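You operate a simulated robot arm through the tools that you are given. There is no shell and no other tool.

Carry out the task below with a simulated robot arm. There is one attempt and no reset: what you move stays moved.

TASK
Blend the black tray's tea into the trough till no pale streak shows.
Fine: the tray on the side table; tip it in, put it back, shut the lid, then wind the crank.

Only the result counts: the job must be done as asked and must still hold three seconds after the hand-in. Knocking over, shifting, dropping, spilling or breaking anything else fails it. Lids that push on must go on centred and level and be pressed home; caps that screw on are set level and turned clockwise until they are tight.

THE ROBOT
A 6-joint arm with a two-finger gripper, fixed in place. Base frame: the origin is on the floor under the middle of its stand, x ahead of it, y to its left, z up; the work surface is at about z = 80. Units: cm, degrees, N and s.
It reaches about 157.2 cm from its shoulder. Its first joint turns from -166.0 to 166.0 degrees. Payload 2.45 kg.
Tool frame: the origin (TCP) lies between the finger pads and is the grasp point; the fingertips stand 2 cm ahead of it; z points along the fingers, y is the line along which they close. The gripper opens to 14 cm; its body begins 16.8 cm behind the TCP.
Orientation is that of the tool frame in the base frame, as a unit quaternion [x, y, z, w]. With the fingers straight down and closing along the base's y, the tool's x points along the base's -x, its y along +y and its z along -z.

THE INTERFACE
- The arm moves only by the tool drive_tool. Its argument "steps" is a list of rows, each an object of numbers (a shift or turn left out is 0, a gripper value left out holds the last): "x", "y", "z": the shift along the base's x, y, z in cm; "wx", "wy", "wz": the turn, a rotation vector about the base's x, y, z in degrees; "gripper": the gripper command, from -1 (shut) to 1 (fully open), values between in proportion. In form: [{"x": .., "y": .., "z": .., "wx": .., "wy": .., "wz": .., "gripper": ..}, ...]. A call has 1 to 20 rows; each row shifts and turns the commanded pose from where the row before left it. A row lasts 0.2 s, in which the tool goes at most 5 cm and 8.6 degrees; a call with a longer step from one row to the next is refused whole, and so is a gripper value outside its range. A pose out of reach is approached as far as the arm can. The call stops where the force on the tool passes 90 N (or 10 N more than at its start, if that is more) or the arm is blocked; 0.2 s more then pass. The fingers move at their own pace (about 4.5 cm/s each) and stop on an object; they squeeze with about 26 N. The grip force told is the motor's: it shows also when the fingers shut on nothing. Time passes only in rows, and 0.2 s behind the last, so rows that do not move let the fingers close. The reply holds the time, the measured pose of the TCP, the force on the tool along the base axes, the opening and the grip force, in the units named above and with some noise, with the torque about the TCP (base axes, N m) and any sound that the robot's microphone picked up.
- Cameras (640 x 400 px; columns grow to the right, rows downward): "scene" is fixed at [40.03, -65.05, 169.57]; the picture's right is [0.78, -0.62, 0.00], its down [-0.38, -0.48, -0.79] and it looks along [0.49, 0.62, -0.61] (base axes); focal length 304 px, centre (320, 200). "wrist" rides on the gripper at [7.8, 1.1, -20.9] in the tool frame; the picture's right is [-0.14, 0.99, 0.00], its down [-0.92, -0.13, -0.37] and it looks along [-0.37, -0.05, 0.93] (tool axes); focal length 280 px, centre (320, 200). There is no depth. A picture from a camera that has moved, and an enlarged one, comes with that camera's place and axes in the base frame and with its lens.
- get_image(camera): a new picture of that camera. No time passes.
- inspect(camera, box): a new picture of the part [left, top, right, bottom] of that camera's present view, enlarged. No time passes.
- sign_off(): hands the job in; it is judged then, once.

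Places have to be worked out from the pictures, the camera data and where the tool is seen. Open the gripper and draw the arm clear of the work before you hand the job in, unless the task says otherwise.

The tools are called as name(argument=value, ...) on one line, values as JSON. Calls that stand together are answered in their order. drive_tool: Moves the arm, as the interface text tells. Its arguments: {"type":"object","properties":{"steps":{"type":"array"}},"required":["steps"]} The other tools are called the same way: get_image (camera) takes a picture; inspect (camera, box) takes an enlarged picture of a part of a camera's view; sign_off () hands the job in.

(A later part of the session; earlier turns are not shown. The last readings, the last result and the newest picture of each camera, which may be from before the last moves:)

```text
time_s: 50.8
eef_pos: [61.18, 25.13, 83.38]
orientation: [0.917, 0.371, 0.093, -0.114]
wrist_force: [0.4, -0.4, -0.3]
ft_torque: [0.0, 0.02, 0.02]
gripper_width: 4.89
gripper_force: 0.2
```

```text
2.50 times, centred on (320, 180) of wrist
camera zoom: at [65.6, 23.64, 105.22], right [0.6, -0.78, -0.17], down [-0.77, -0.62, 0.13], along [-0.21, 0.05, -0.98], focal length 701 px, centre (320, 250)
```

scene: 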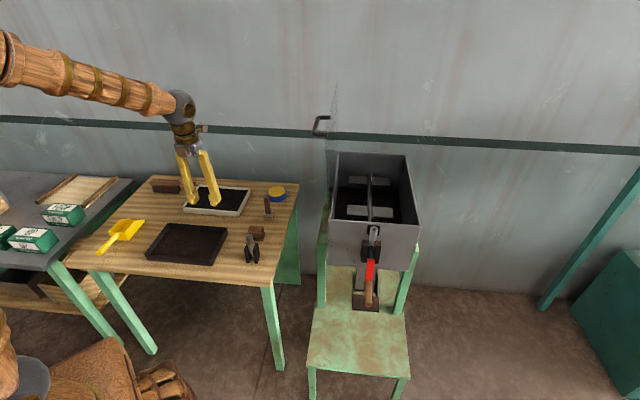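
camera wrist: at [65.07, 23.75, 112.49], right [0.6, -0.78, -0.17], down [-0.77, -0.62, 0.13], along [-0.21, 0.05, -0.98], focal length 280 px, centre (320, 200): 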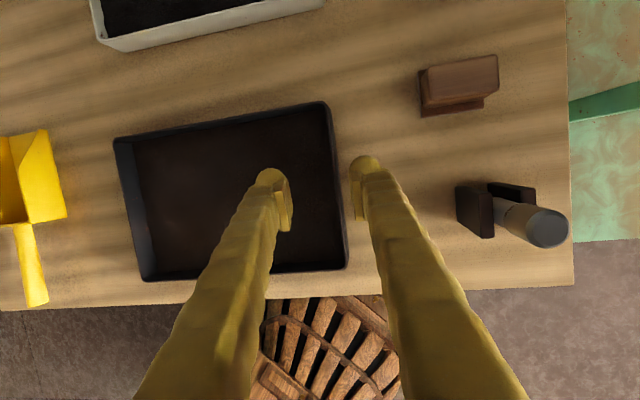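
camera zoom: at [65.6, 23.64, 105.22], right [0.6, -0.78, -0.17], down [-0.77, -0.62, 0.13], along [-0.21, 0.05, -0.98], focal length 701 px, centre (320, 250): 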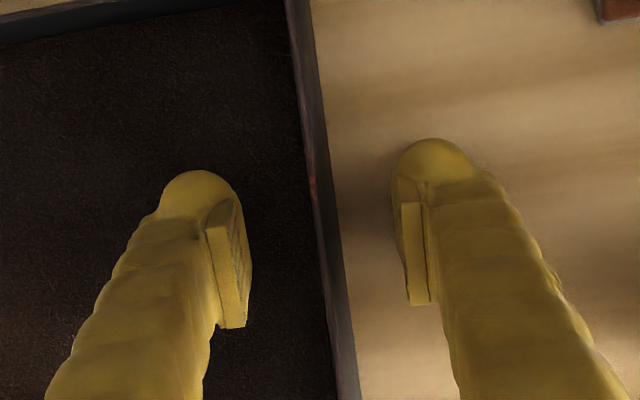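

Centred. Closing on the wall.

drive_tool(steps=[{"z": -0.25}, {"gripper": -1}, {"gripper": -1}, {"gripper": -1}, {"gripper": -1}, {"gripper": -1}])

inspect(camera="scene", box=[140, 180, 260, 275])

get_image(camera="wrist")

```text
time_s: 52.2
eef_pos: [61.24, 25.15, 82.98]
orientation: [0.917, 0.37, 0.094, -0.113]
wrist_force: [-0.6, -1.1, -0.1]
ft_torque: [-0.12, -0.12, 0.11]
gripper_width: 0.61
gripper_force: 26.1
```

```text
4.21 times, centred on (200, 228) of scene
camera zoom: at [40.03, -65.05, 169.57], right [0.78, -0.62, 0.0], down [-0.38, -0.48, -0.79], along [0.49, 0.62, -0.61], focal length 1282 px, centre (825, 84)
```

zoom: 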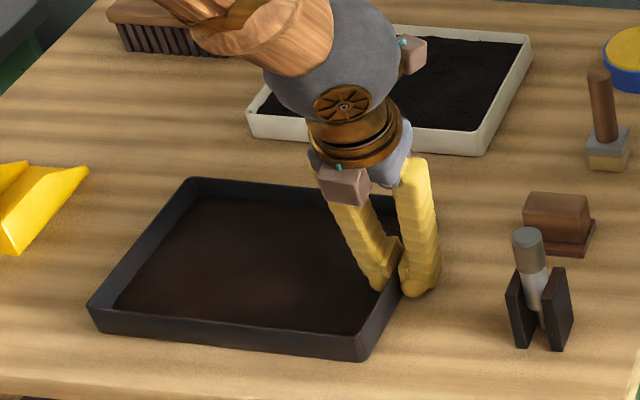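

```text
taken
camera wrist: at [65.63, 23.62, 105.01], right [0.6, -0.78, -0.17], down [-0.77, -0.62, 0.13], along [-0.21, 0.05, -0.98], focal length 280 px, centre (320, 200)
```

wrist: 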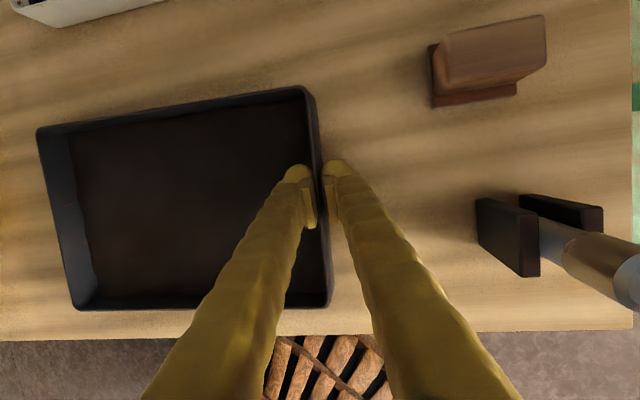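

Gripped at 0.61 cm. Trial lift of 2 cm.

drive_tool(steps=[{"z": 0.4}, {"z": 0.5}, {"z": 0.6}, {"z": 0.6}, {}])

inspect(camera="scene", box=[140, 180, 260, 275])

get_image(camera="wrist")

```text
time_s: 53.4
eef_pos: [61.15, 24.91, 85.19]
orientation: [0.917, 0.37, 0.093, -0.114]
wrist_force: [0.1, 0.2, -3.2]
ft_torque: [-0.28, -0.32, 0.0]
gripper_width: 0.59
gripper_force: 26.2
```

```text
4.21 times, centred on (200, 228) of scene
camera zoom: at [40.03, -65.05, 169.57], right [0.78, -0.62, 0.0], down [-0.38, -0.48, -0.79], along [0.49, 0.62, -0.61], focal length 1282 px, centre (825, 84)
```

zoom: 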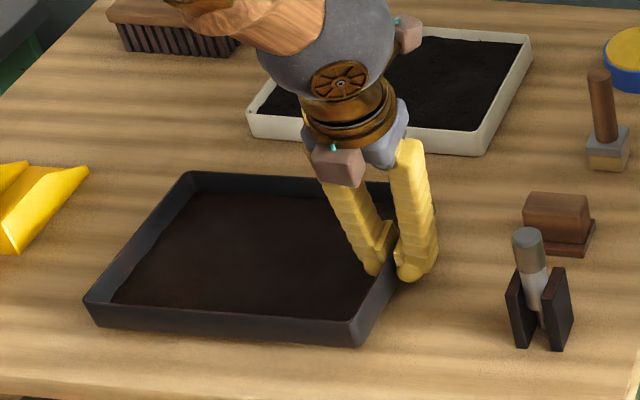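

```text
taken
camera wrist: at [65.6, 23.52, 107.12], right [0.6, -0.78, -0.17], down [-0.77, -0.62, 0.13], along [-0.21, 0.05, -0.98], focal length 280 px, centre (320, 200)
```

wrist: 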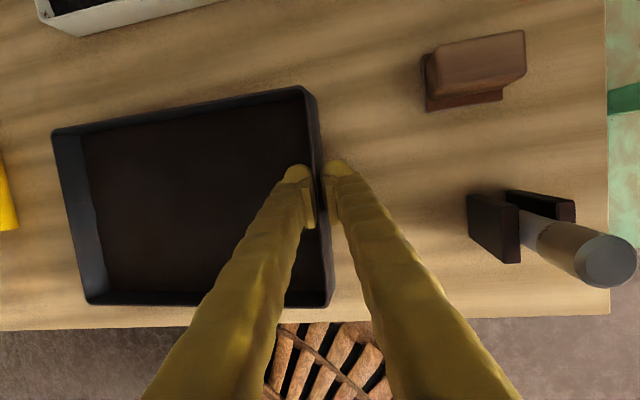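

The tray is off the table (3.2 N) with only about 3° of sag, and the tea is undisturbed. I'll lift it to carrying height.

drive_tool(steps=[{"z": 1.0, "wx": 0.7, "wy": 0.7}, {"z": 1.8, "wx": 0.7, "wy": 0.7}, {"z": 2.4}, {"z": 2.6}, {"z": 2.6}, {"z": 2.6}, {"z": 2.6}, {"z": 2.6}, {"z": 2.6}, {"z": 2.2}, {"z": 1.5}, {"z": 0.8}, {}])

inspect(camera="scene", box=[120, 100, 260, 240])

get_image(camera="wrist")

```text
time_s: 56.2
eef_pos: [60.99, 25.15, 110.54]
orientation: [0.917, 0.368, 0.087, -0.131]
wrist_force: [-0.4, 0.8, -3.6]
ft_torque: [-0.29, -0.29, -0.01]
gripper_width: 0.59
gripper_force: 26.0
```

```text
2.86 times, centred on (190, 170) of scene
camera zoom: at [40.03, -65.05, 169.57], right [0.78, -0.62, 0.0], down [-0.38, -0.48, -0.79], along [0.49, 0.62, -0.61], focal length 870 px, centre (691, 286)
```

zoom: 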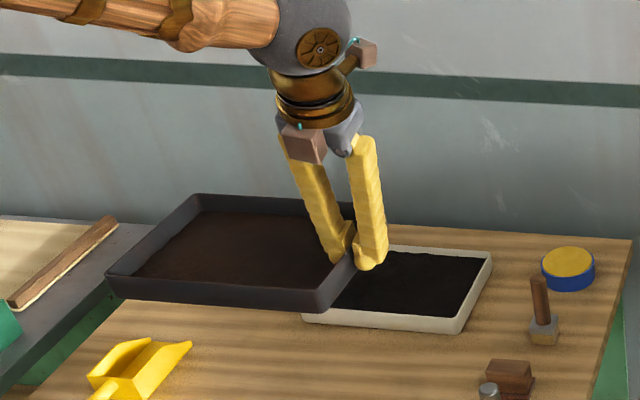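

```text
taken
camera wrist: at [66.02, 23.1, 132.26], right [0.59, -0.78, -0.21], down [-0.77, -0.62, 0.14], along [-0.24, 0.08, -0.97], focal length 280 px, centre (320, 200)
```

wrist: 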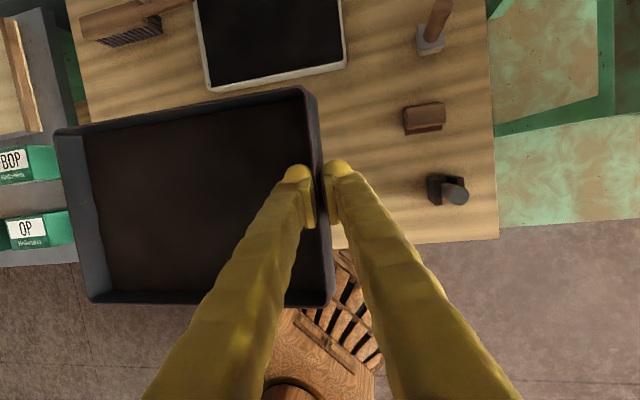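

Stable in the air. Now I'll swing it round in front of the lid's near edge, keeping it level and high.

drive_tool(steps=[{"x": 0.2, "y": -1.0}, {"x": 0.4, "y": -2.0}, {"x": 0.5, "y": -2.8}, {"x": 0.55, "y": -2.9}, {"x": 0.55, "y": -2.9}, {"x": 0.55, "y": -2.9}, {"x": 0.55, "y": -2.9}, {"x": 0.55, "y": -2.9}, {"x": 0.55, "y": -2.9}, {"x": 0.5, "y": -2.8}, {"x": 0.4, "y": -2.0}, {"x": 0.3, "y": -1.2}, {}])

get_image(camera="scene")

get_image(camera="wrist")

```text
time_s: 59.0
eef_pos: [66.71, -4.15, 110.51]
orientation: [0.917, 0.368, 0.086, -0.13]
wrist_force: [-0.6, -0.3, -3.2]
ft_torque: [-0.27, -0.28, 0.01]
gripper_width: 0.6
gripper_force: 25.4
```

```text
taken
```

scene: 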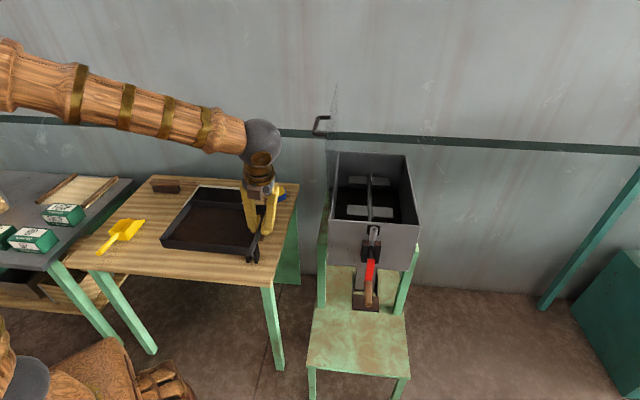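

```text
taken
camera wrist: at [71.64, -6.19, 132.34], right [0.59, -0.78, -0.21], down [-0.77, -0.62, 0.14], along [-0.24, 0.08, -0.97], focal length 280 px, centre (320, 200)
```

wrist: 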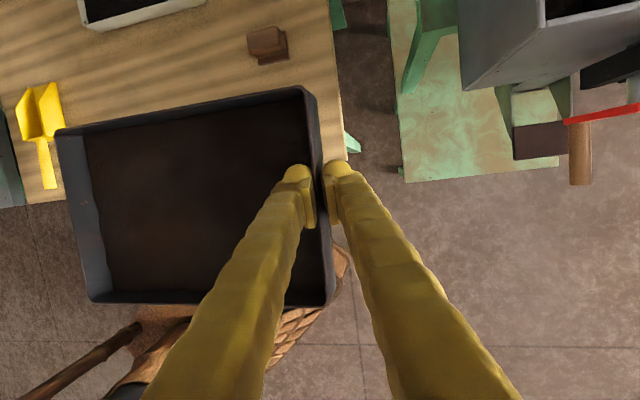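

Continuing along +v, keeping the tray clear of the trough's near end and the open lid.

drive_tool(steps=[{"x": 0.8, "y": -1.2}, {"x": 1.7, "y": -2.1}, {"x": 2.5, "y": -2.75}, {"x": 2.7, "y": -2.8}, {"x": 2.7, "y": -2.8}, {"x": 2.7, "y": -2.8}, {"x": 2.7, "y": -2.8}, {"x": 2.7, "y": -2.8}, {"x": 2.7, "y": -2.8}, {"x": 2.7, "y": -2.8}, {"x": 2.7, "y": -2.8}, {"x": 2.2, "y": -2.2}, {"x": 1.4, "y": -1.5}, {"x": 0.8, "y": -0.8}, {}])

get_image(camera="scene")

get_image(camera="wrist")

```text
time_s: 62.2
eef_pos: [97.7, -37.2, 110.39]
orientation: [0.916, 0.368, 0.088, -0.131]
wrist_force: [-0.9, -0.7, -4.4]
ft_torque: [-0.28, -0.29, 0.0]
gripper_width: 0.6
gripper_force: 26.2
```

```text
taken
```

scene: 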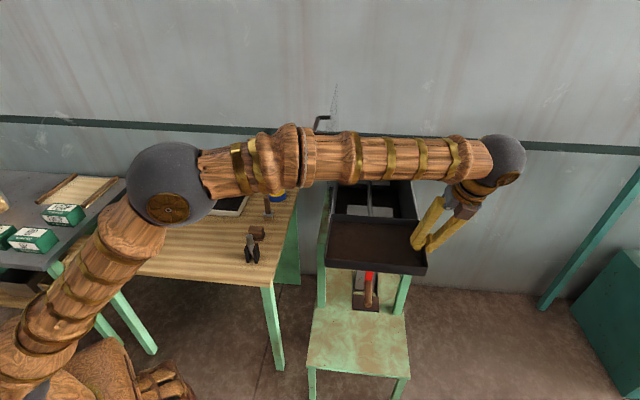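

```text
taken
camera wrist: at [102.66, -39.19, 132.16], right [0.59, -0.78, -0.21], down [-0.77, -0.62, 0.14], along [-0.24, 0.08, -0.97], focal length 280 px, centre (320, 200)
```

wrist: 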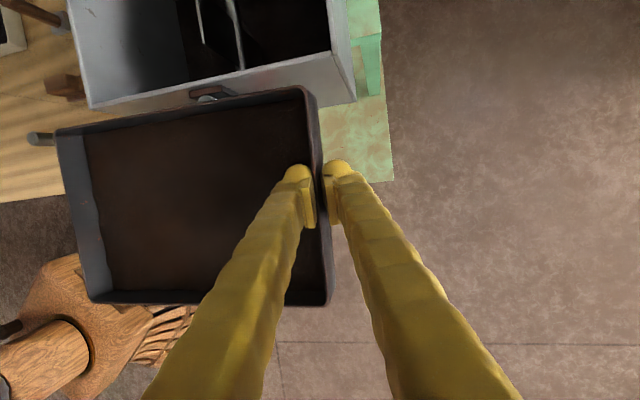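

I'm at the near end now. I'll zoom in to check how the tray's sides line up with the trough's side walls.

inspect(camera="wrist", box=[40, 0, 400, 220])

inspect(camera="scene", box=[310, 170, 450, 300])

```text
1.78 times, centred on (220, 110) of wrist
camera zoom: at [102.66, -39.19, 132.16], right [0.59, -0.78, -0.21], down [-0.77, -0.62, 0.14], along [-0.24, 0.08, -0.97], focal length 498 px, centre (498, 360)
```

zoom: 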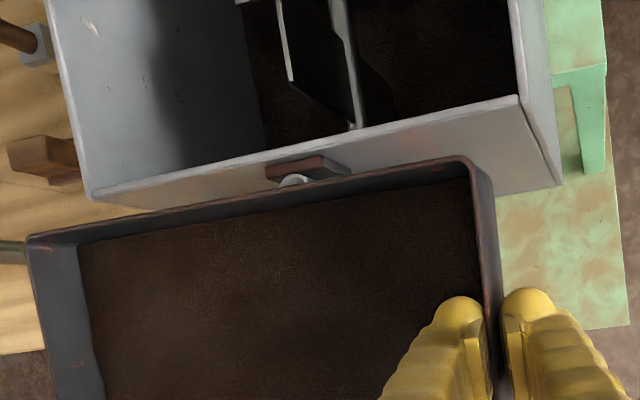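

```text
3.08 times, centred on (380, 235) of scene
camera zoom: at [40.03, -65.05, 169.57], right [0.78, -0.62, 0.0], down [-0.38, -0.48, -0.79], along [0.49, 0.62, -0.61], focal length 937 px, centre (135, 92)
```

zoom: 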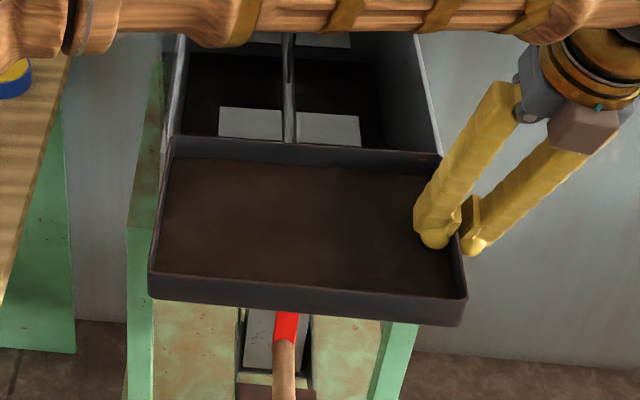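

The tray spans v≈70.6–95.7 inside the trough's 69.5–96.5, so it is centred. I'll now advance it over the near rim, tilting slightly (≤12°) and rising so the underside clears.

drive_tool(steps=[{"x": 0.8, "y": 0.8, "z": 0.4}, {"x": 1.6, "y": 1.6, "z": 0.6}, {"x": 1.9, "y": 1.9, "z": 0.6}, {"x": 1.9, "y": 1.9, "z": 0.5, "wx": 1.41, "wy": -1.41}, {"x": 1.9, "y": 1.9, "z": 0.3, "wx": 1.41, "wy": -1.41}, {"x": 1.6, "y": 1.6, "wx": 1.41, "wy": -1.41}, {"x": 0.8, "y": 0.8, "wx": 1.41, "wy": -1.41}, {}])

get_image(camera="wrist")

get_image(camera="scene")

```text
time_s: 64.0
eef_pos: [108.37, -26.51, 112.92]
orientation: [0.904, 0.37, 0.149, -0.156]
wrist_force: [-0.1, 0.1, -3.6]
ft_torque: [-0.33, -0.27, 0.07]
gripper_width: 0.59
gripper_force: 26.3
```

```text
taken
camera wrist: at [111.12, -30.76, 134.82], right [0.61, -0.76, -0.22], down [-0.78, -0.63, 0.0], along [-0.14, 0.17, -0.97], focal length 280 px, centre (320, 200)
```

wrist: 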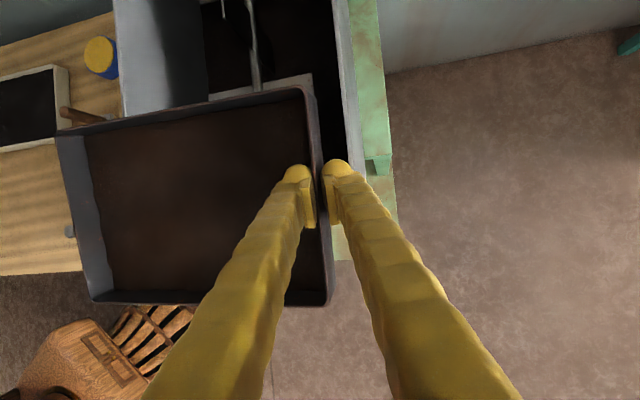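

```text
taken
```

scene: 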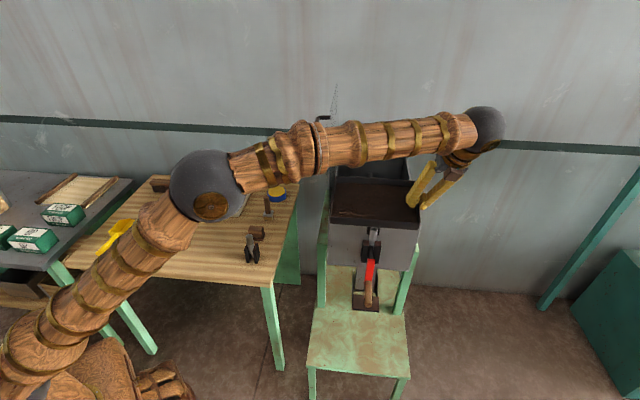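

No reach problem and the tea is steady. Advancing another 7.5 cm so the pouring lip clears the near wall.

drive_tool(steps=[{"x": 0.9, "y": 0.9, "z": 0.1, "wx": 0.71, "wy": -0.71}, {"x": 1.5, "y": 1.5, "z": 0.1, "wx": 0.71, "wy": -0.71}, {"x": 1.7, "y": 1.7, "wx": 0.71, "wy": -0.71}, {"x": 1.4, "y": 1.4, "wx": 0.71, "wy": -0.71}, {}])

get_image(camera="wrist")

inspect(camera="scene", box=[310, 130, 450, 260])

```text
time_s: 65.2
eef_pos: [113.7, -21.19, 112.93]
orientation: [0.896, 0.369, 0.182, -0.169]
wrist_force: [0.2, 0.3, -2.7]
ft_torque: [-0.29, -0.27, -0.01]
gripper_width: 0.58
gripper_force: 26.1
```

```text
taken
camera wrist: at [115.57, -26.45, 134.68], right [0.62, -0.75, -0.23], down [-0.78, -0.63, -0.07], along [-0.09, 0.22, -0.97], focal length 280 px, centre (320, 200)
```

wrist: 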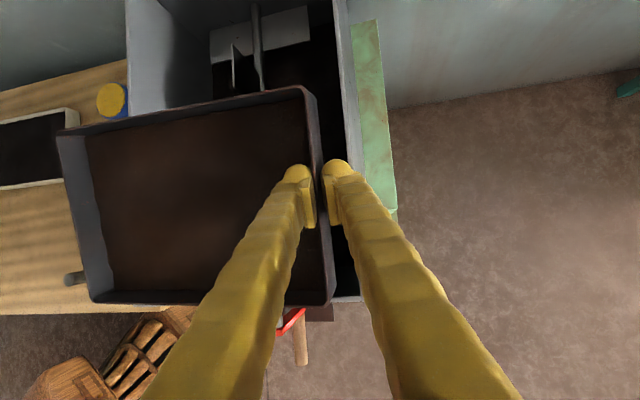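

```text
3.08 times, centred on (380, 195) of scene
camera zoom: at [40.03, -65.05, 169.57], right [0.78, -0.62, 0.0], down [-0.38, -0.48, -0.79], along [0.49, 0.62, -0.61], focal length 937 px, centre (135, 215)
```

zoom: 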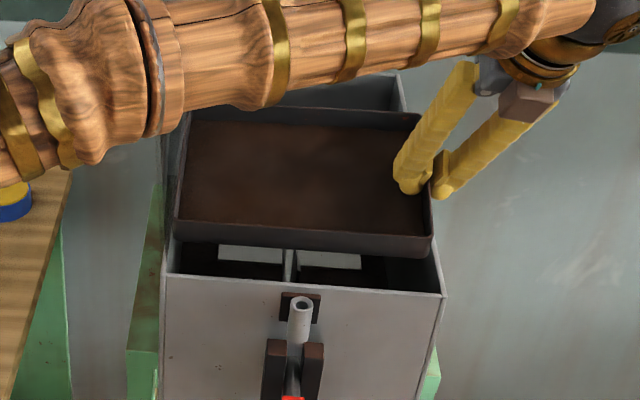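

The lip is over the trough interior and level. I'll now tilt progressively (to 30° first), moving further in so that the flow falls well inside.

drive_tool(steps=[{"x": 1.1, "y": 1.1, "z": 0.1, "wx": 2.83, "wy": -2.83}, {"x": 1.1, "y": 1.1, "z": 0.1, "wx": 2.83, "wy": -2.83}, {"x": 0.88, "y": 0.88, "z": 0.25, "wx": 3.54, "wy": -3.54}, {"x": 0.88, "y": 0.88, "z": 0.25, "wx": 3.54, "wy": -3.54}, {}])

get_image(camera="wrist")

inspect(camera="scene", box=[310, 120, 450, 260])

```text
time_s: 66.4
eef_pos: [117.71, -17.34, 113.66]
orientation: [0.846, 0.363, 0.32, -0.225]
wrist_force: [0.5, 0.8, -3.3]
ft_torque: [-0.31, -0.27, 0.03]
gripper_width: 0.6
gripper_force: 26.1
```

```text
taken
camera wrist: at [114.77, -27.15, 133.65], right [0.68, -0.69, -0.25], down [-0.73, -0.58, -0.37], along [0.12, 0.43, -0.89], focal length 280 px, centre (320, 200)
```

wrist: 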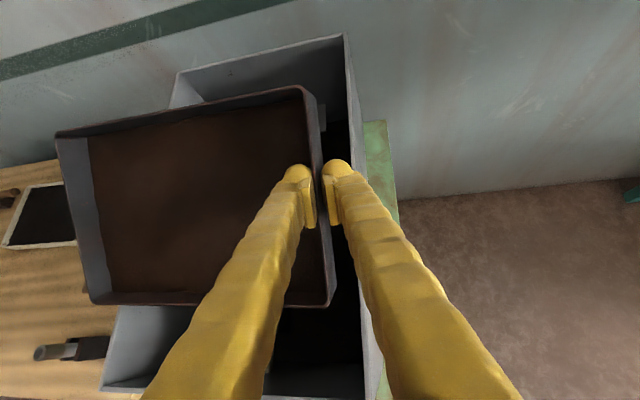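

```text
2.86 times, centred on (380, 190) of scene
camera zoom: at [40.03, -65.05, 169.57], right [0.78, -0.62, 0.0], down [-0.38, -0.48, -0.79], along [0.49, 0.62, -0.61], focal length 870 px, centre (149, 229)
```

zoom: 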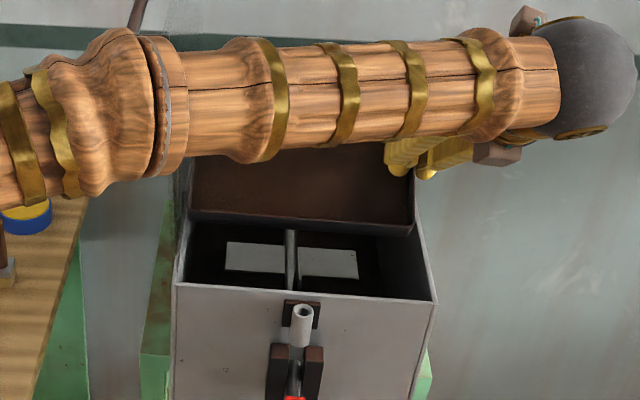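

At 30° nothing has flowed yet. Continuing the tilt to 60°, holding the lip over the interior.

drive_tool(steps=[{"x": 0.42, "y": 0.42, "z": 0.4, "wx": 3.54, "wy": -3.54}, {"x": 0.42, "y": 0.42, "z": 0.4, "wx": 3.54, "wy": -3.54}, {"x": 0.04, "y": 0.04, "z": 0.35, "wx": 3.54, "wy": -3.54}, {"x": 0.04, "y": 0.04, "z": 0.35, "wx": 3.54, "wy": -3.54}, {}])

get_image(camera="wrist")

inspect(camera="scene", box=[310, 120, 450, 260])

```text
time_s: 67.6
eef_pos: [118.53, -16.35, 115.3]
orientation: [0.765, 0.347, 0.463, -0.282]
wrist_force: [0.6, 0.5, -2.8]
ft_torque: [-0.31, -0.24, -0.01]
gripper_width: 0.6
gripper_force: 26.2
```

```text
taken
camera wrist: at [111.21, -30.61, 130.93], right [0.74, -0.63, -0.23], down [-0.6, -0.45, -0.67], along [0.32, 0.63, -0.71], focal length 280 px, centre (320, 200)
```

wrist: 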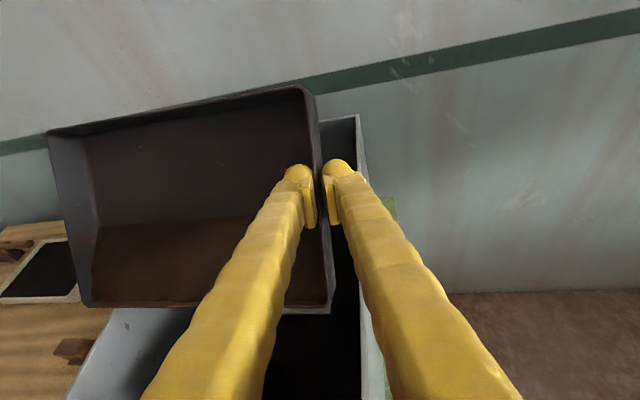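

```text
2.86 times, centred on (380, 190) of scene
camera zoom: at [40.03, -65.05, 169.57], right [0.78, -0.62, 0.0], down [-0.38, -0.48, -0.79], along [0.49, 0.62, -0.61], focal length 870 px, centre (149, 229)
```

zoom: 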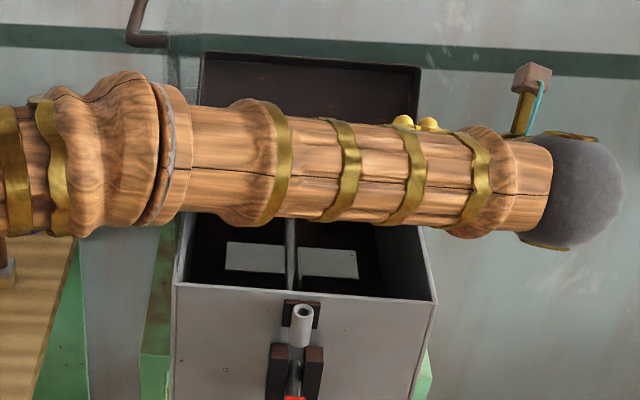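

At 50° the tea has slid to the lip, which is centred over the trough. Continuing to 70° while lowering the lip slightly.

drive_tool(steps=[{"x": -0.35, "y": -0.35, "z": 0.0, "wx": 2.83, "wy": -2.83}, {"x": -0.35, "y": -0.35, "z": 0.0, "wx": 2.83, "wy": -2.83}, {"x": -0.38, "y": -0.38, "z": 0.0, "wx": 2.83, "wy": -2.83}, {}])

get_image(camera="wrist")

inspect(camera="scene", box=[310, 120, 450, 260])

```text
time_s: 68.6
eef_pos: [117.5, -17.4, 115.25]
orientation: [0.707, 0.33, 0.543, -0.311]
wrist_force: [0.8, -0.4, -2.4]
ft_torque: [-0.28, -0.22, -0.02]
gripper_width: 0.59
gripper_force: 25.9
```

```text
taken
camera wrist: at [108.13, -33.79, 127.4], right [0.77, -0.6, -0.21], down [-0.49, -0.34, -0.81], along [0.41, 0.72, -0.55], focal length 280 px, centre (320, 200)
```

wrist: 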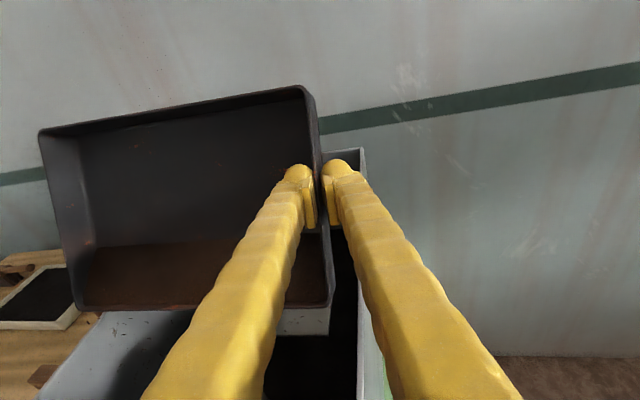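

```text
2.86 times, centred on (380, 190) of scene
camera zoom: at [40.03, -65.05, 169.57], right [0.78, -0.62, 0.0], down [-0.38, -0.48, -0.79], along [0.49, 0.62, -0.61], focal length 870 px, centre (149, 229)
```

zoom: 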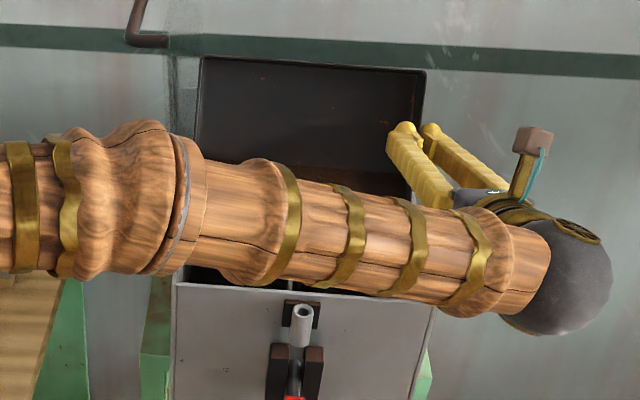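

Weight is dropping (2.4 N), so tea is pouring into the trough. Continuing to about 86°.

drive_tool(steps=[{"x": -0.47, "y": -0.47, "z": 0.1, "wx": 2.83, "wy": -2.83}, {"x": -0.47, "y": -0.47, "z": 0.12, "wx": 2.83, "wy": -2.83}, {"x": -0.47, "y": -0.47, "z": 0.12, "wx": 2.83, "wy": -2.83}, {"x": -0.54, "y": -0.54, "z": 0.16, "wx": 2.83, "wy": -2.83}, {"x": -0.54, "y": -0.54, "z": 0.16, "wx": 2.83, "wy": -2.83}, {"x": -0.54, "y": -0.54, "z": 0.16, "wx": 2.83, "wy": -2.83}, {}])

get_image(camera="wrist")

inspect(camera="scene", box=[310, 120, 450, 260])

```text
time_s: 70.2
eef_pos: [114.45, -20.36, 116.11]
orientation: [0.565, 0.29, 0.684, -0.36]
wrist_force: [-0.1, -1.4, -1.9]
ft_torque: [-0.19, -0.23, 0.0]
gripper_width: 0.62
gripper_force: 26.4
```

```text
taken
camera wrist: at [102.71, -39.11, 119.81], right [0.83, -0.55, -0.15], down [-0.22, -0.07, -0.97], along [0.52, 0.84, -0.18], focal length 280 px, centre (320, 200)
```

wrist: 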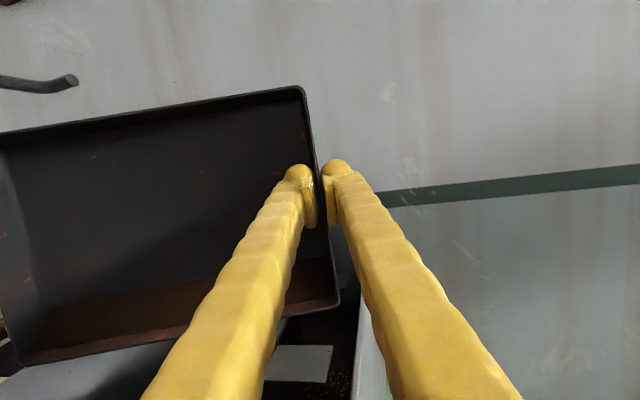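

```text
2.86 times, centred on (380, 190) of scene
camera zoom: at [40.03, -65.05, 169.57], right [0.78, -0.62, 0.0], down [-0.38, -0.48, -0.79], along [0.49, 0.62, -0.61], focal length 870 px, centre (149, 229)
```

zoom: 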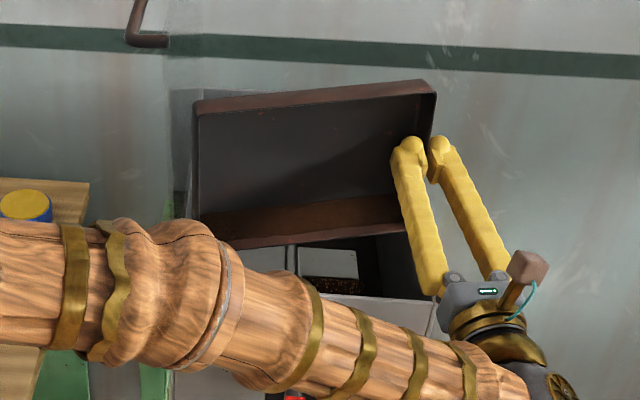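

The tray has rolled several degrees in the grip (its -v end dropped), though it's still held and inside the trough. I'll counter-rotate to bring the lip level and check that it's stable.

drive_tool(steps=[{"wx": 2.1, "wy": 2.1, "wz": -3}, {"wx": 2.1, "wy": 2.1, "wz": -3}])

get_image(camera="wrist")

inspect(camera="scene", box=[310, 120, 450, 260])

```text
time_s: 70.8
eef_pos: [114.58, -20.39, 116.02]
orientation: [0.592, 0.221, 0.69, -0.353]
wrist_force: [0.2, 0.0, -2.7]
ft_torque: [-0.22, -0.21, -0.01]
gripper_width: 0.59
gripper_force: 26.0
```

```text
taken
camera wrist: at [101.09, -38.06, 119.35], right [0.75, -0.61, -0.25], down [-0.29, 0.03, -0.96], along [0.59, 0.79, -0.16], focal length 280 px, centre (320, 200)
```

wrist: 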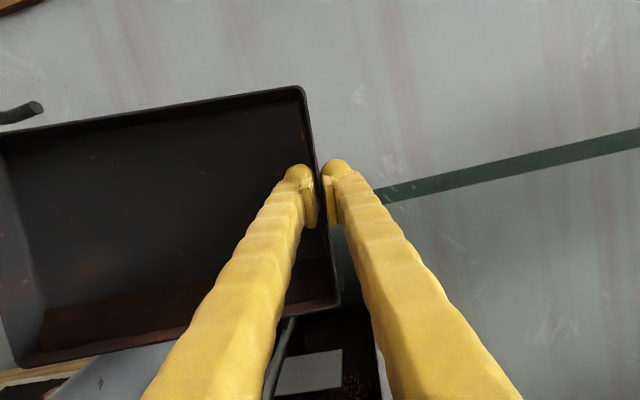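

```text
2.86 times, centred on (380, 190) of scene
camera zoom: at [40.03, -65.05, 169.57], right [0.78, -0.62, 0.0], down [-0.38, -0.48, -0.79], along [0.49, 0.62, -0.61], focal length 870 px, centre (149, 229)
```

zoom: 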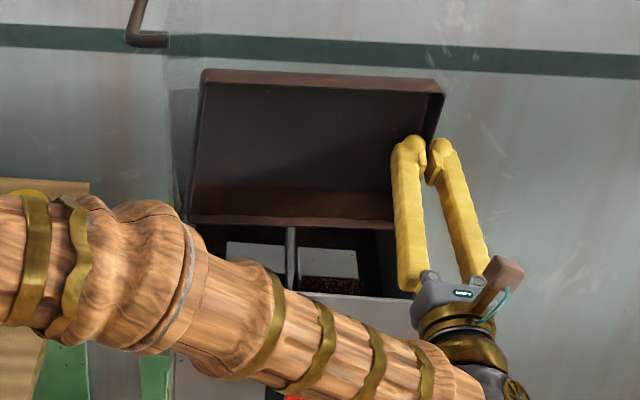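

The lip is level again and the hold is stable. I'll nudge +v by 0.4 cm to centre it and tilt on to about 106° to empty it.

drive_tool(steps=[{"x": -0.26, "y": -0.8, "z": 0.05, "wx": 2.83, "wy": -2.83}, {"x": -0.5, "y": -0.5, "z": 0.05, "wx": 2.83, "wy": -2.83}, {"x": -0.5, "y": -0.5, "z": 0.1, "wx": 2.83, "wy": -2.83}, {"x": -0.43, "y": -0.43, "z": 0.1, "wx": 2.83, "wy": -2.83}, {"x": -0.43, "y": -0.43, "z": 0.1, "wx": 2.83, "wy": -2.83}, {}])

get_image(camera="wrist")

inspect(camera="scene", box=[310, 120, 450, 260])

```text
time_s: 72.2
eef_pos: [112.22, -23.06, 116.42]
orientation: [0.454, 0.175, 0.78, -0.394]
wrist_force: [0.7, -0.2, -2.8]
ft_torque: [-0.18, -0.17, 0.01]
gripper_width: 0.63
gripper_force: 25.8
```

```text
taken
camera wrist: at [99.15, -40.58, 112.08], right [0.81, -0.56, -0.2], down [-0.05, 0.27, -0.96], along [0.59, 0.79, 0.18], focal length 280 px, centre (320, 200)
```

wrist: 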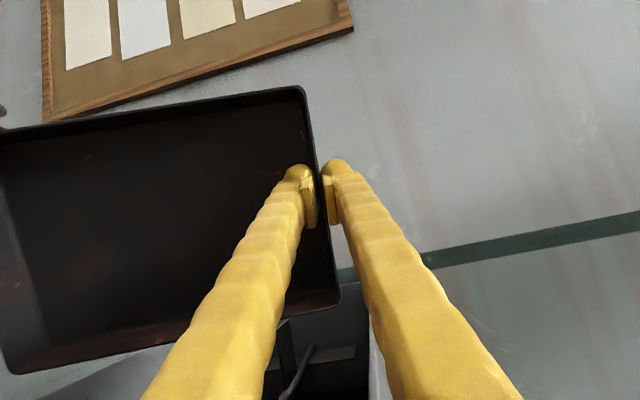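

```text
2.86 times, centred on (380, 190) of scene
camera zoom: at [40.03, -65.05, 169.57], right [0.78, -0.62, 0.0], down [-0.38, -0.48, -0.79], along [0.49, 0.62, -0.61], focal length 870 px, centre (149, 229)
```

zoom: 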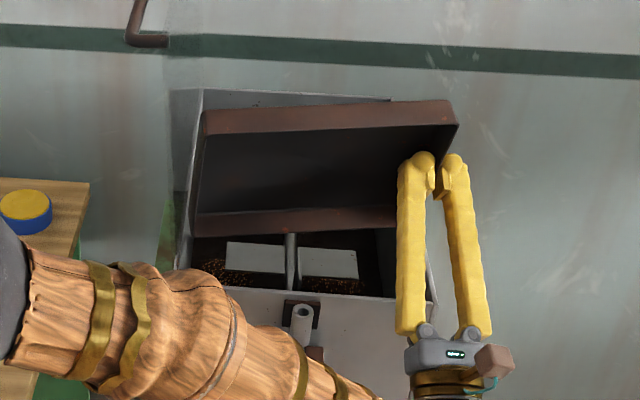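

inspect(camera="wrist", box=[0, 80, 345, 390])

inspect(camera="scene", box=[370, 150, 480, 240])

inspect(camera="scene", box=[320, 150, 420, 240])

```text
1.29 times, centred on (172, 235) of wrist
camera zoom: at [99.15, -40.58, 112.08], right [0.81, -0.56, -0.2], down [-0.05, 0.27, -0.96], along [0.59, 0.79, 0.18], focal length 362 px, centre (510, 155)
```

zoom: 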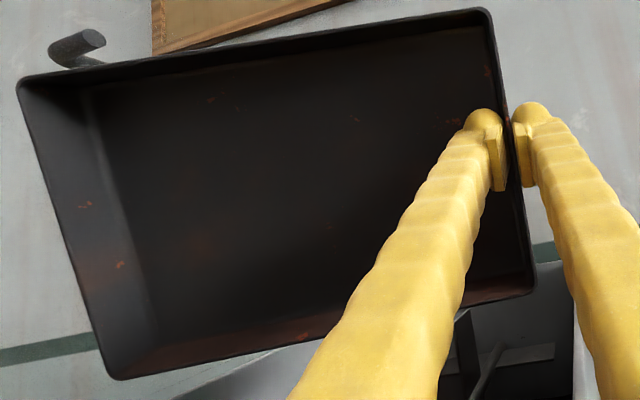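

```text
4.44 times, centred on (425, 195) of scene
camera zoom: at [40.03, -65.05, 169.57], right [0.78, -0.62, 0.0], down [-0.38, -0.48, -0.79], along [0.49, 0.62, -0.61], focal length 1353 px, centre (-147, 222)
```

zoom: 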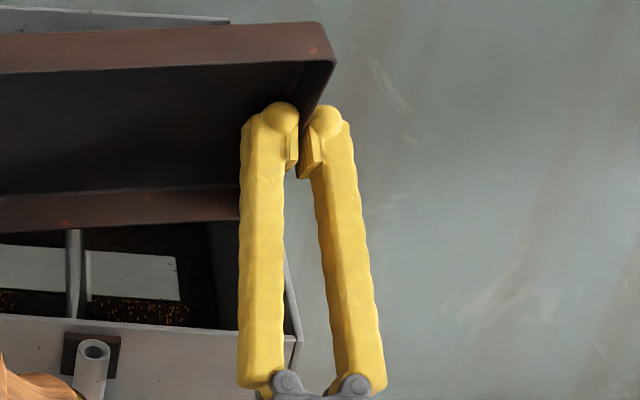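

```text
4.44 times, centred on (370, 195) of scene
camera zoom: at [40.03, -65.05, 169.57], right [0.78, -0.62, 0.0], down [-0.38, -0.48, -0.79], along [0.49, 0.62, -0.61], focal length 1353 px, centre (98, 222)
```

zoom: 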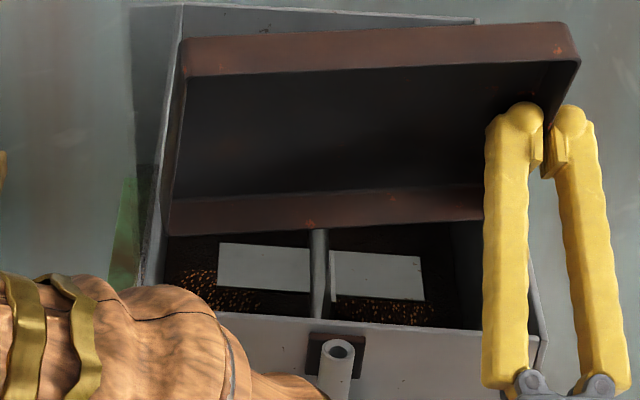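

The tray is empty, and golden flecks show on the dark tea inside the trough. I'll wait a moment for anything left to drop, then reverse the tilt the way I came, slightly higher.

drive_tool(steps=[{}, {}, {"x": 0.43, "y": 0.43, "z": 0.2, "wx": -2.83, "wy": 2.83}, {"x": 0.43, "y": 0.43, "z": 0.2, "wx": -2.83, "wy": 2.83}, {"x": 0.5, "y": 0.5, "z": 0.2, "wx": -2.83, "wy": 2.83}, {"x": 0.5, "y": 0.5, "z": 0.2, "wx": -2.83, "wy": 2.83}, {"x": 0.5, "y": 0.5, "z": 0.1, "wx": -2.83, "wy": 2.83}, {"x": 0.54, "y": 0.54, "z": 0, "wx": -2.83, "wy": 2.83}, {"x": 0.54, "y": 0.54, "z": 0, "wx": -2.83, "wy": 2.83}, {"x": 0.54, "y": 0.54, "z": 0, "wx": -2.83, "wy": 2.83}, {"x": 0.47, "y": 0.47, "z": 0, "wx": -2.83, "wy": 2.83}, {"x": 0.47, "y": 0.47, "z": 0, "wx": -2.83, "wy": 2.83}, {"x": 0.47, "y": 0.47, "z": 0, "wx": -2.83, "wy": 2.83}, {}])

get_image(camera="wrist")

inspect(camera="scene", box=[310, 120, 450, 260])

```text
time_s: 75.2
eef_pos: [117.81, -17.71, 117.32]
orientation: [0.733, 0.266, 0.555, -0.292]
wrist_force: [0.1, 0.4, -2.2]
ft_torque: [-0.22, -0.16, 0.02]
gripper_width: 0.61
gripper_force: 25.7
```

```text
taken
camera wrist: at [106.63, -33.09, 129.3], right [0.67, -0.69, -0.26], down [-0.56, -0.24, -0.8], along [0.49, 0.68, -0.54], focal length 280 px, centre (320, 200)
```

wrist: 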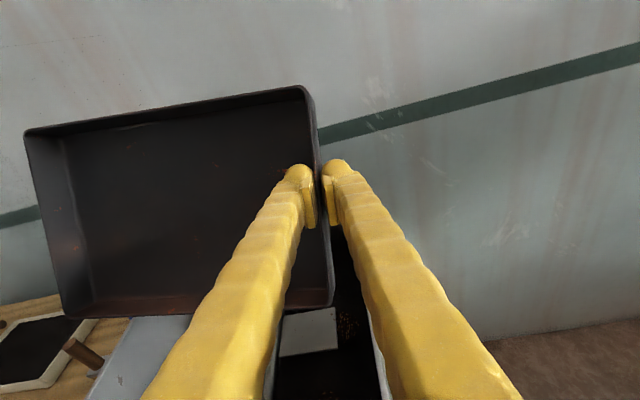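

```text
2.86 times, centred on (380, 190) of scene
camera zoom: at [40.03, -65.05, 169.57], right [0.78, -0.62, 0.0], down [-0.38, -0.48, -0.79], along [0.49, 0.62, -0.61], focal length 870 px, centre (149, 229)
```

zoom: 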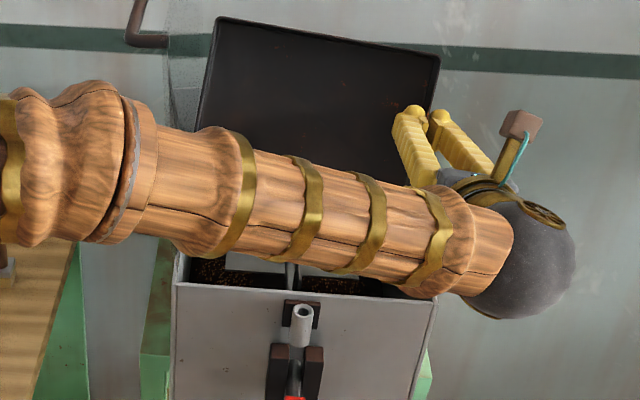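

Empty weight is now 2.2 N. Continuing to level the tray while backing out.

drive_tool(steps=[{"x": 0.2, "y": 0.2, "wx": -2.83, "wy": 2.83}, {"x": 0.1, "y": 0.1, "wx": -2.83, "wy": 2.83}, {"x": 0.0, "y": 0.0, "wx": -2.83, "wy": 2.83}, {"x": -0.2, "y": -0.2, "z": -0.2, "wx": -2.83, "wy": 2.83}, {"x": -0.3, "y": -0.3, "z": -0.2, "wx": -2.83, "wy": 2.83}, {"x": -0.4, "y": -0.4, "z": -0.2, "wx": -2.83, "wy": 2.83}, {"x": -0.5, "y": -0.5, "z": -0.2, "wx": -2.83, "wy": 2.83}, {"x": -0.6, "y": -0.6, "z": -0.2, "wx": -2.83, "wy": 2.83}, {"x": -0.9, "y": -0.9, "z": -0.2, "wx": -2.83, "wy": 2.83}, {"x": -1.1, "y": -1.1, "z": -0.1, "wx": -2.83, "wy": 2.83}, {"x": -1.4, "y": -1.4, "wx": -2.83, "wy": 2.83}, {"x": -1.6, "y": -1.6, "wx": -2.83, "wy": 2.83}, {}])

get_image(camera="wrist")

get_image(camera="scene")

```text
time_s: 78.0
eef_pos: [110.91, -24.38, 115.89]
orientation: [0.913, 0.318, 0.22, -0.133]
wrist_force: [0.2, -0.2, -2.7]
ft_torque: [-0.21, -0.14, 0.03]
gripper_width: 0.6
gripper_force: 25.7
```

```text
taken
camera wrist: at [110.45, -29.16, 137.87], right [0.54, -0.83, -0.17], down [-0.84, -0.52, -0.11], along [0.01, 0.2, -0.98], focal length 280 px, centre (320, 200)
```

wrist: 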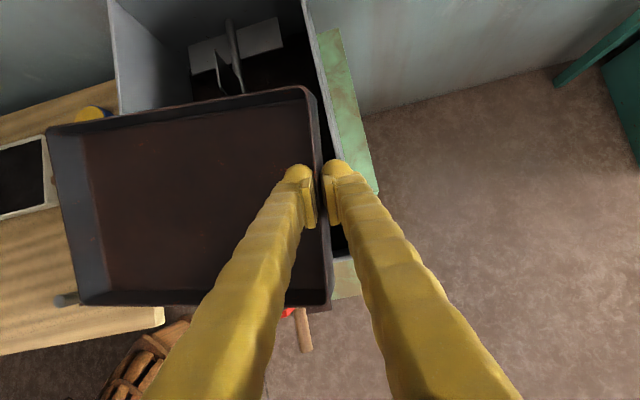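

```text
taken
```

scene: 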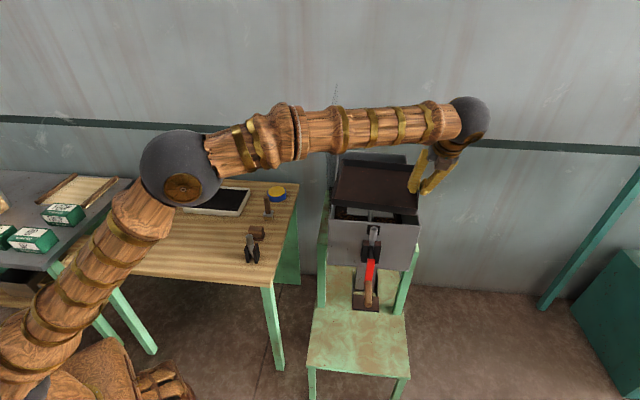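

inspect(camera="wrist", box=[40, 80, 340, 310])

inspect(camera="scene", box=[320, 145, 430, 235])

```text
1.74 times, centred on (190, 195) of wrist
camera zoom: at [110.45, -29.16, 137.87], right [0.54, -0.83, -0.17], down [-0.84, -0.52, -0.11], along [0.01, 0.2, -0.98], focal length 488 px, centre (546, 209)
```

zoom: 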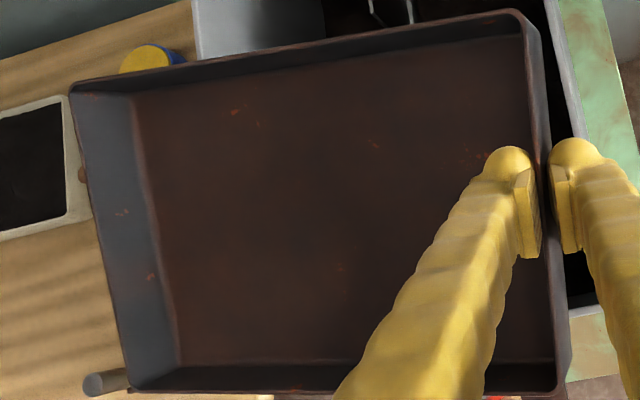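

```text
4.44 times, centred on (375, 190) of scene
camera zoom: at [40.03, -65.05, 169.57], right [0.78, -0.62, 0.0], down [-0.38, -0.48, -0.79], along [0.49, 0.62, -0.61], focal length 1353 px, centre (76, 244)
```

zoom: 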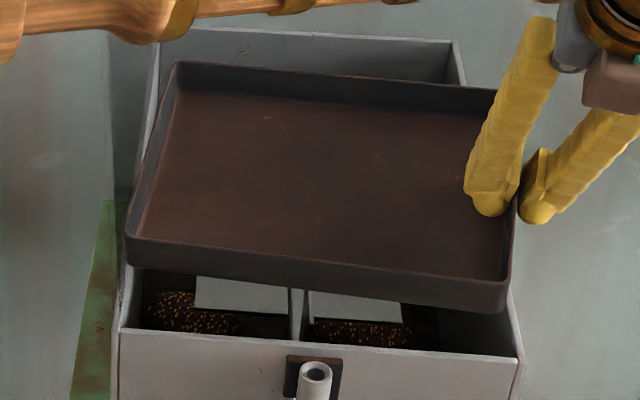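

The tray is bare. Now I'll restore the carry orientation (computed rotation ≈ (-6.4, 13.2, 7.1)°) while backing out along -u.

drive_tool(steps=[{"x": -0.8, "y": -0.8, "wx": -1.28, "wy": 2.64, "wz": 1.42}, {"x": -1.4, "y": -1.4, "wx": -1.28, "wy": 2.64, "wz": 1.42}, {"x": -1.8, "y": -1.8, "wx": -1.28, "wy": 2.64, "wz": 1.42}, {"x": -1.8, "y": -1.8, "wx": -1.28, "wy": 2.64, "wz": 1.42}, {"x": -1.8, "y": -1.8, "wx": -1.28, "wy": 2.64, "wz": 1.42}, {"x": -1.8, "y": -1.8}, {"x": -1.8, "y": -1.8}, {"x": -1.4, "y": -1.4}, {"x": -0.6, "y": -0.6}, {}])

get_image(camera="scene")

get_image(camera="wrist")

```text
time_s: 80.2
eef_pos: [97.71, -37.52, 116.0]
orientation: [0.916, 0.369, 0.088, -0.13]
wrist_force: [0.1, 0.1, -1.7]
ft_torque: [-0.19, -0.2, -0.01]
gripper_width: 0.61
gripper_force: 26.0
```

```text
taken
```

scene: 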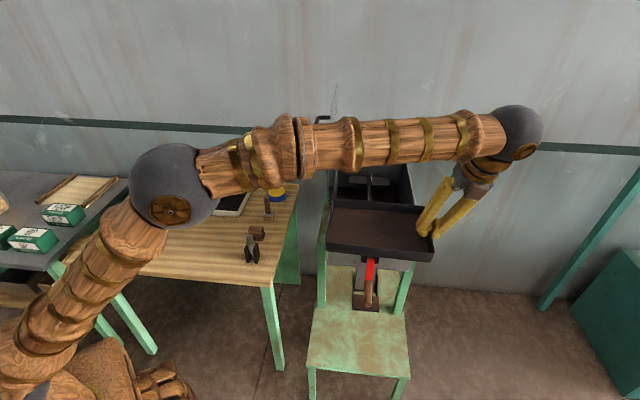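

```text
taken
camera wrist: at [102.64, -39.67, 137.75], right [0.59, -0.78, -0.21], down [-0.77, -0.62, 0.14], along [-0.24, 0.08, -0.97], focal length 280 px, centre (320, 200)
```

wrist: 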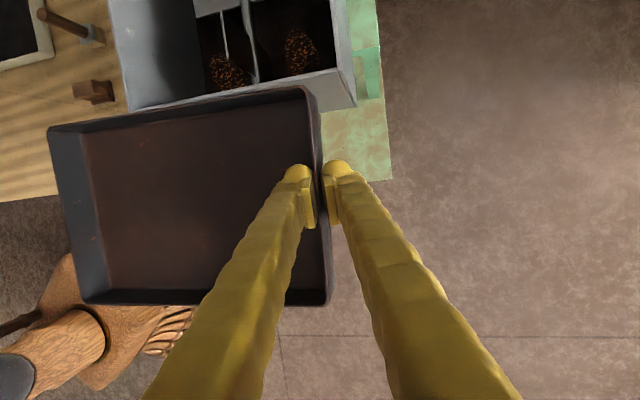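

Orientation restored and the tray is stable. Carrying it back along the same path.

drive_tool(steps=[{"x": -0.8, "y": 0.8}, {"x": -1.6, "y": 1.7}, {"x": -2.4, "y": 2.5}, {"x": -2.7, "y": 2.9}, {"x": -2.7, "y": 2.9}, {"x": -2.7, "y": 2.9}, {"x": -2.7, "y": 2.9}, {"x": -2.7, "y": 2.9}, {"x": -2.7, "y": 2.9}, {"x": -2.7, "y": 2.9}, {"x": -2.7, "y": 2.9}, {"x": -2.4, "y": 2.7}, {"x": -1.6, "y": 2.0}, {"x": -0.6, "y": 0.9}, {}])

drive_tool(steps=[{"x": -0.3, "y": 1.0}, {"x": -0.4, "y": 2.0}, {"x": -0.5, "y": 2.8}, {"x": -0.55, "y": 2.9}, {"x": -0.55, "y": 2.9}, {"x": -0.55, "y": 2.9}, {"x": -0.55, "y": 2.9}, {"x": -0.55, "y": 2.9}, {"x": -0.55, "y": 2.9}, {"x": -0.5, "y": 2.8}, {"x": -0.4, "y": 1.8}, {"x": -0.3, "y": 0.9}, {}])

get_image(camera="scene")

get_image(camera="wrist")

```text
time_s: 83.4
eef_pos: [66.82, -3.71, 115.91]
orientation: [0.916, 0.369, 0.088, -0.131]
wrist_force: [-0.7, 0.3, -1.7]
ft_torque: [-0.18, -0.17, -0.01]
gripper_width: 0.61
gripper_force: 25.8
```

```text
time_s: 86.2
eef_pos: [61.22, 24.99, 116.14]
orientation: [0.916, 0.369, 0.088, -0.131]
wrist_force: [-0.4, -0.2, -1.4]
ft_torque: [-0.16, -0.19, 0.0]
gripper_width: 0.59
gripper_force: 25.9
```

```text
taken
```

scene: 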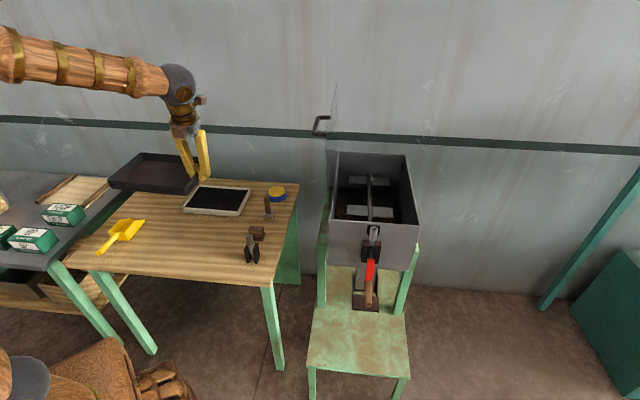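

```text
taken
camera wrist: at [66.09, 22.94, 137.86], right [0.59, -0.78, -0.21], down [-0.77, -0.62, 0.14], along [-0.24, 0.08, -0.97], focal length 280 px, centre (320, 200)
```

wrist: 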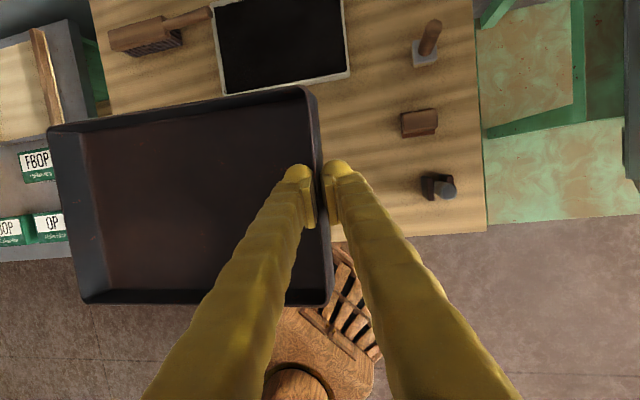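

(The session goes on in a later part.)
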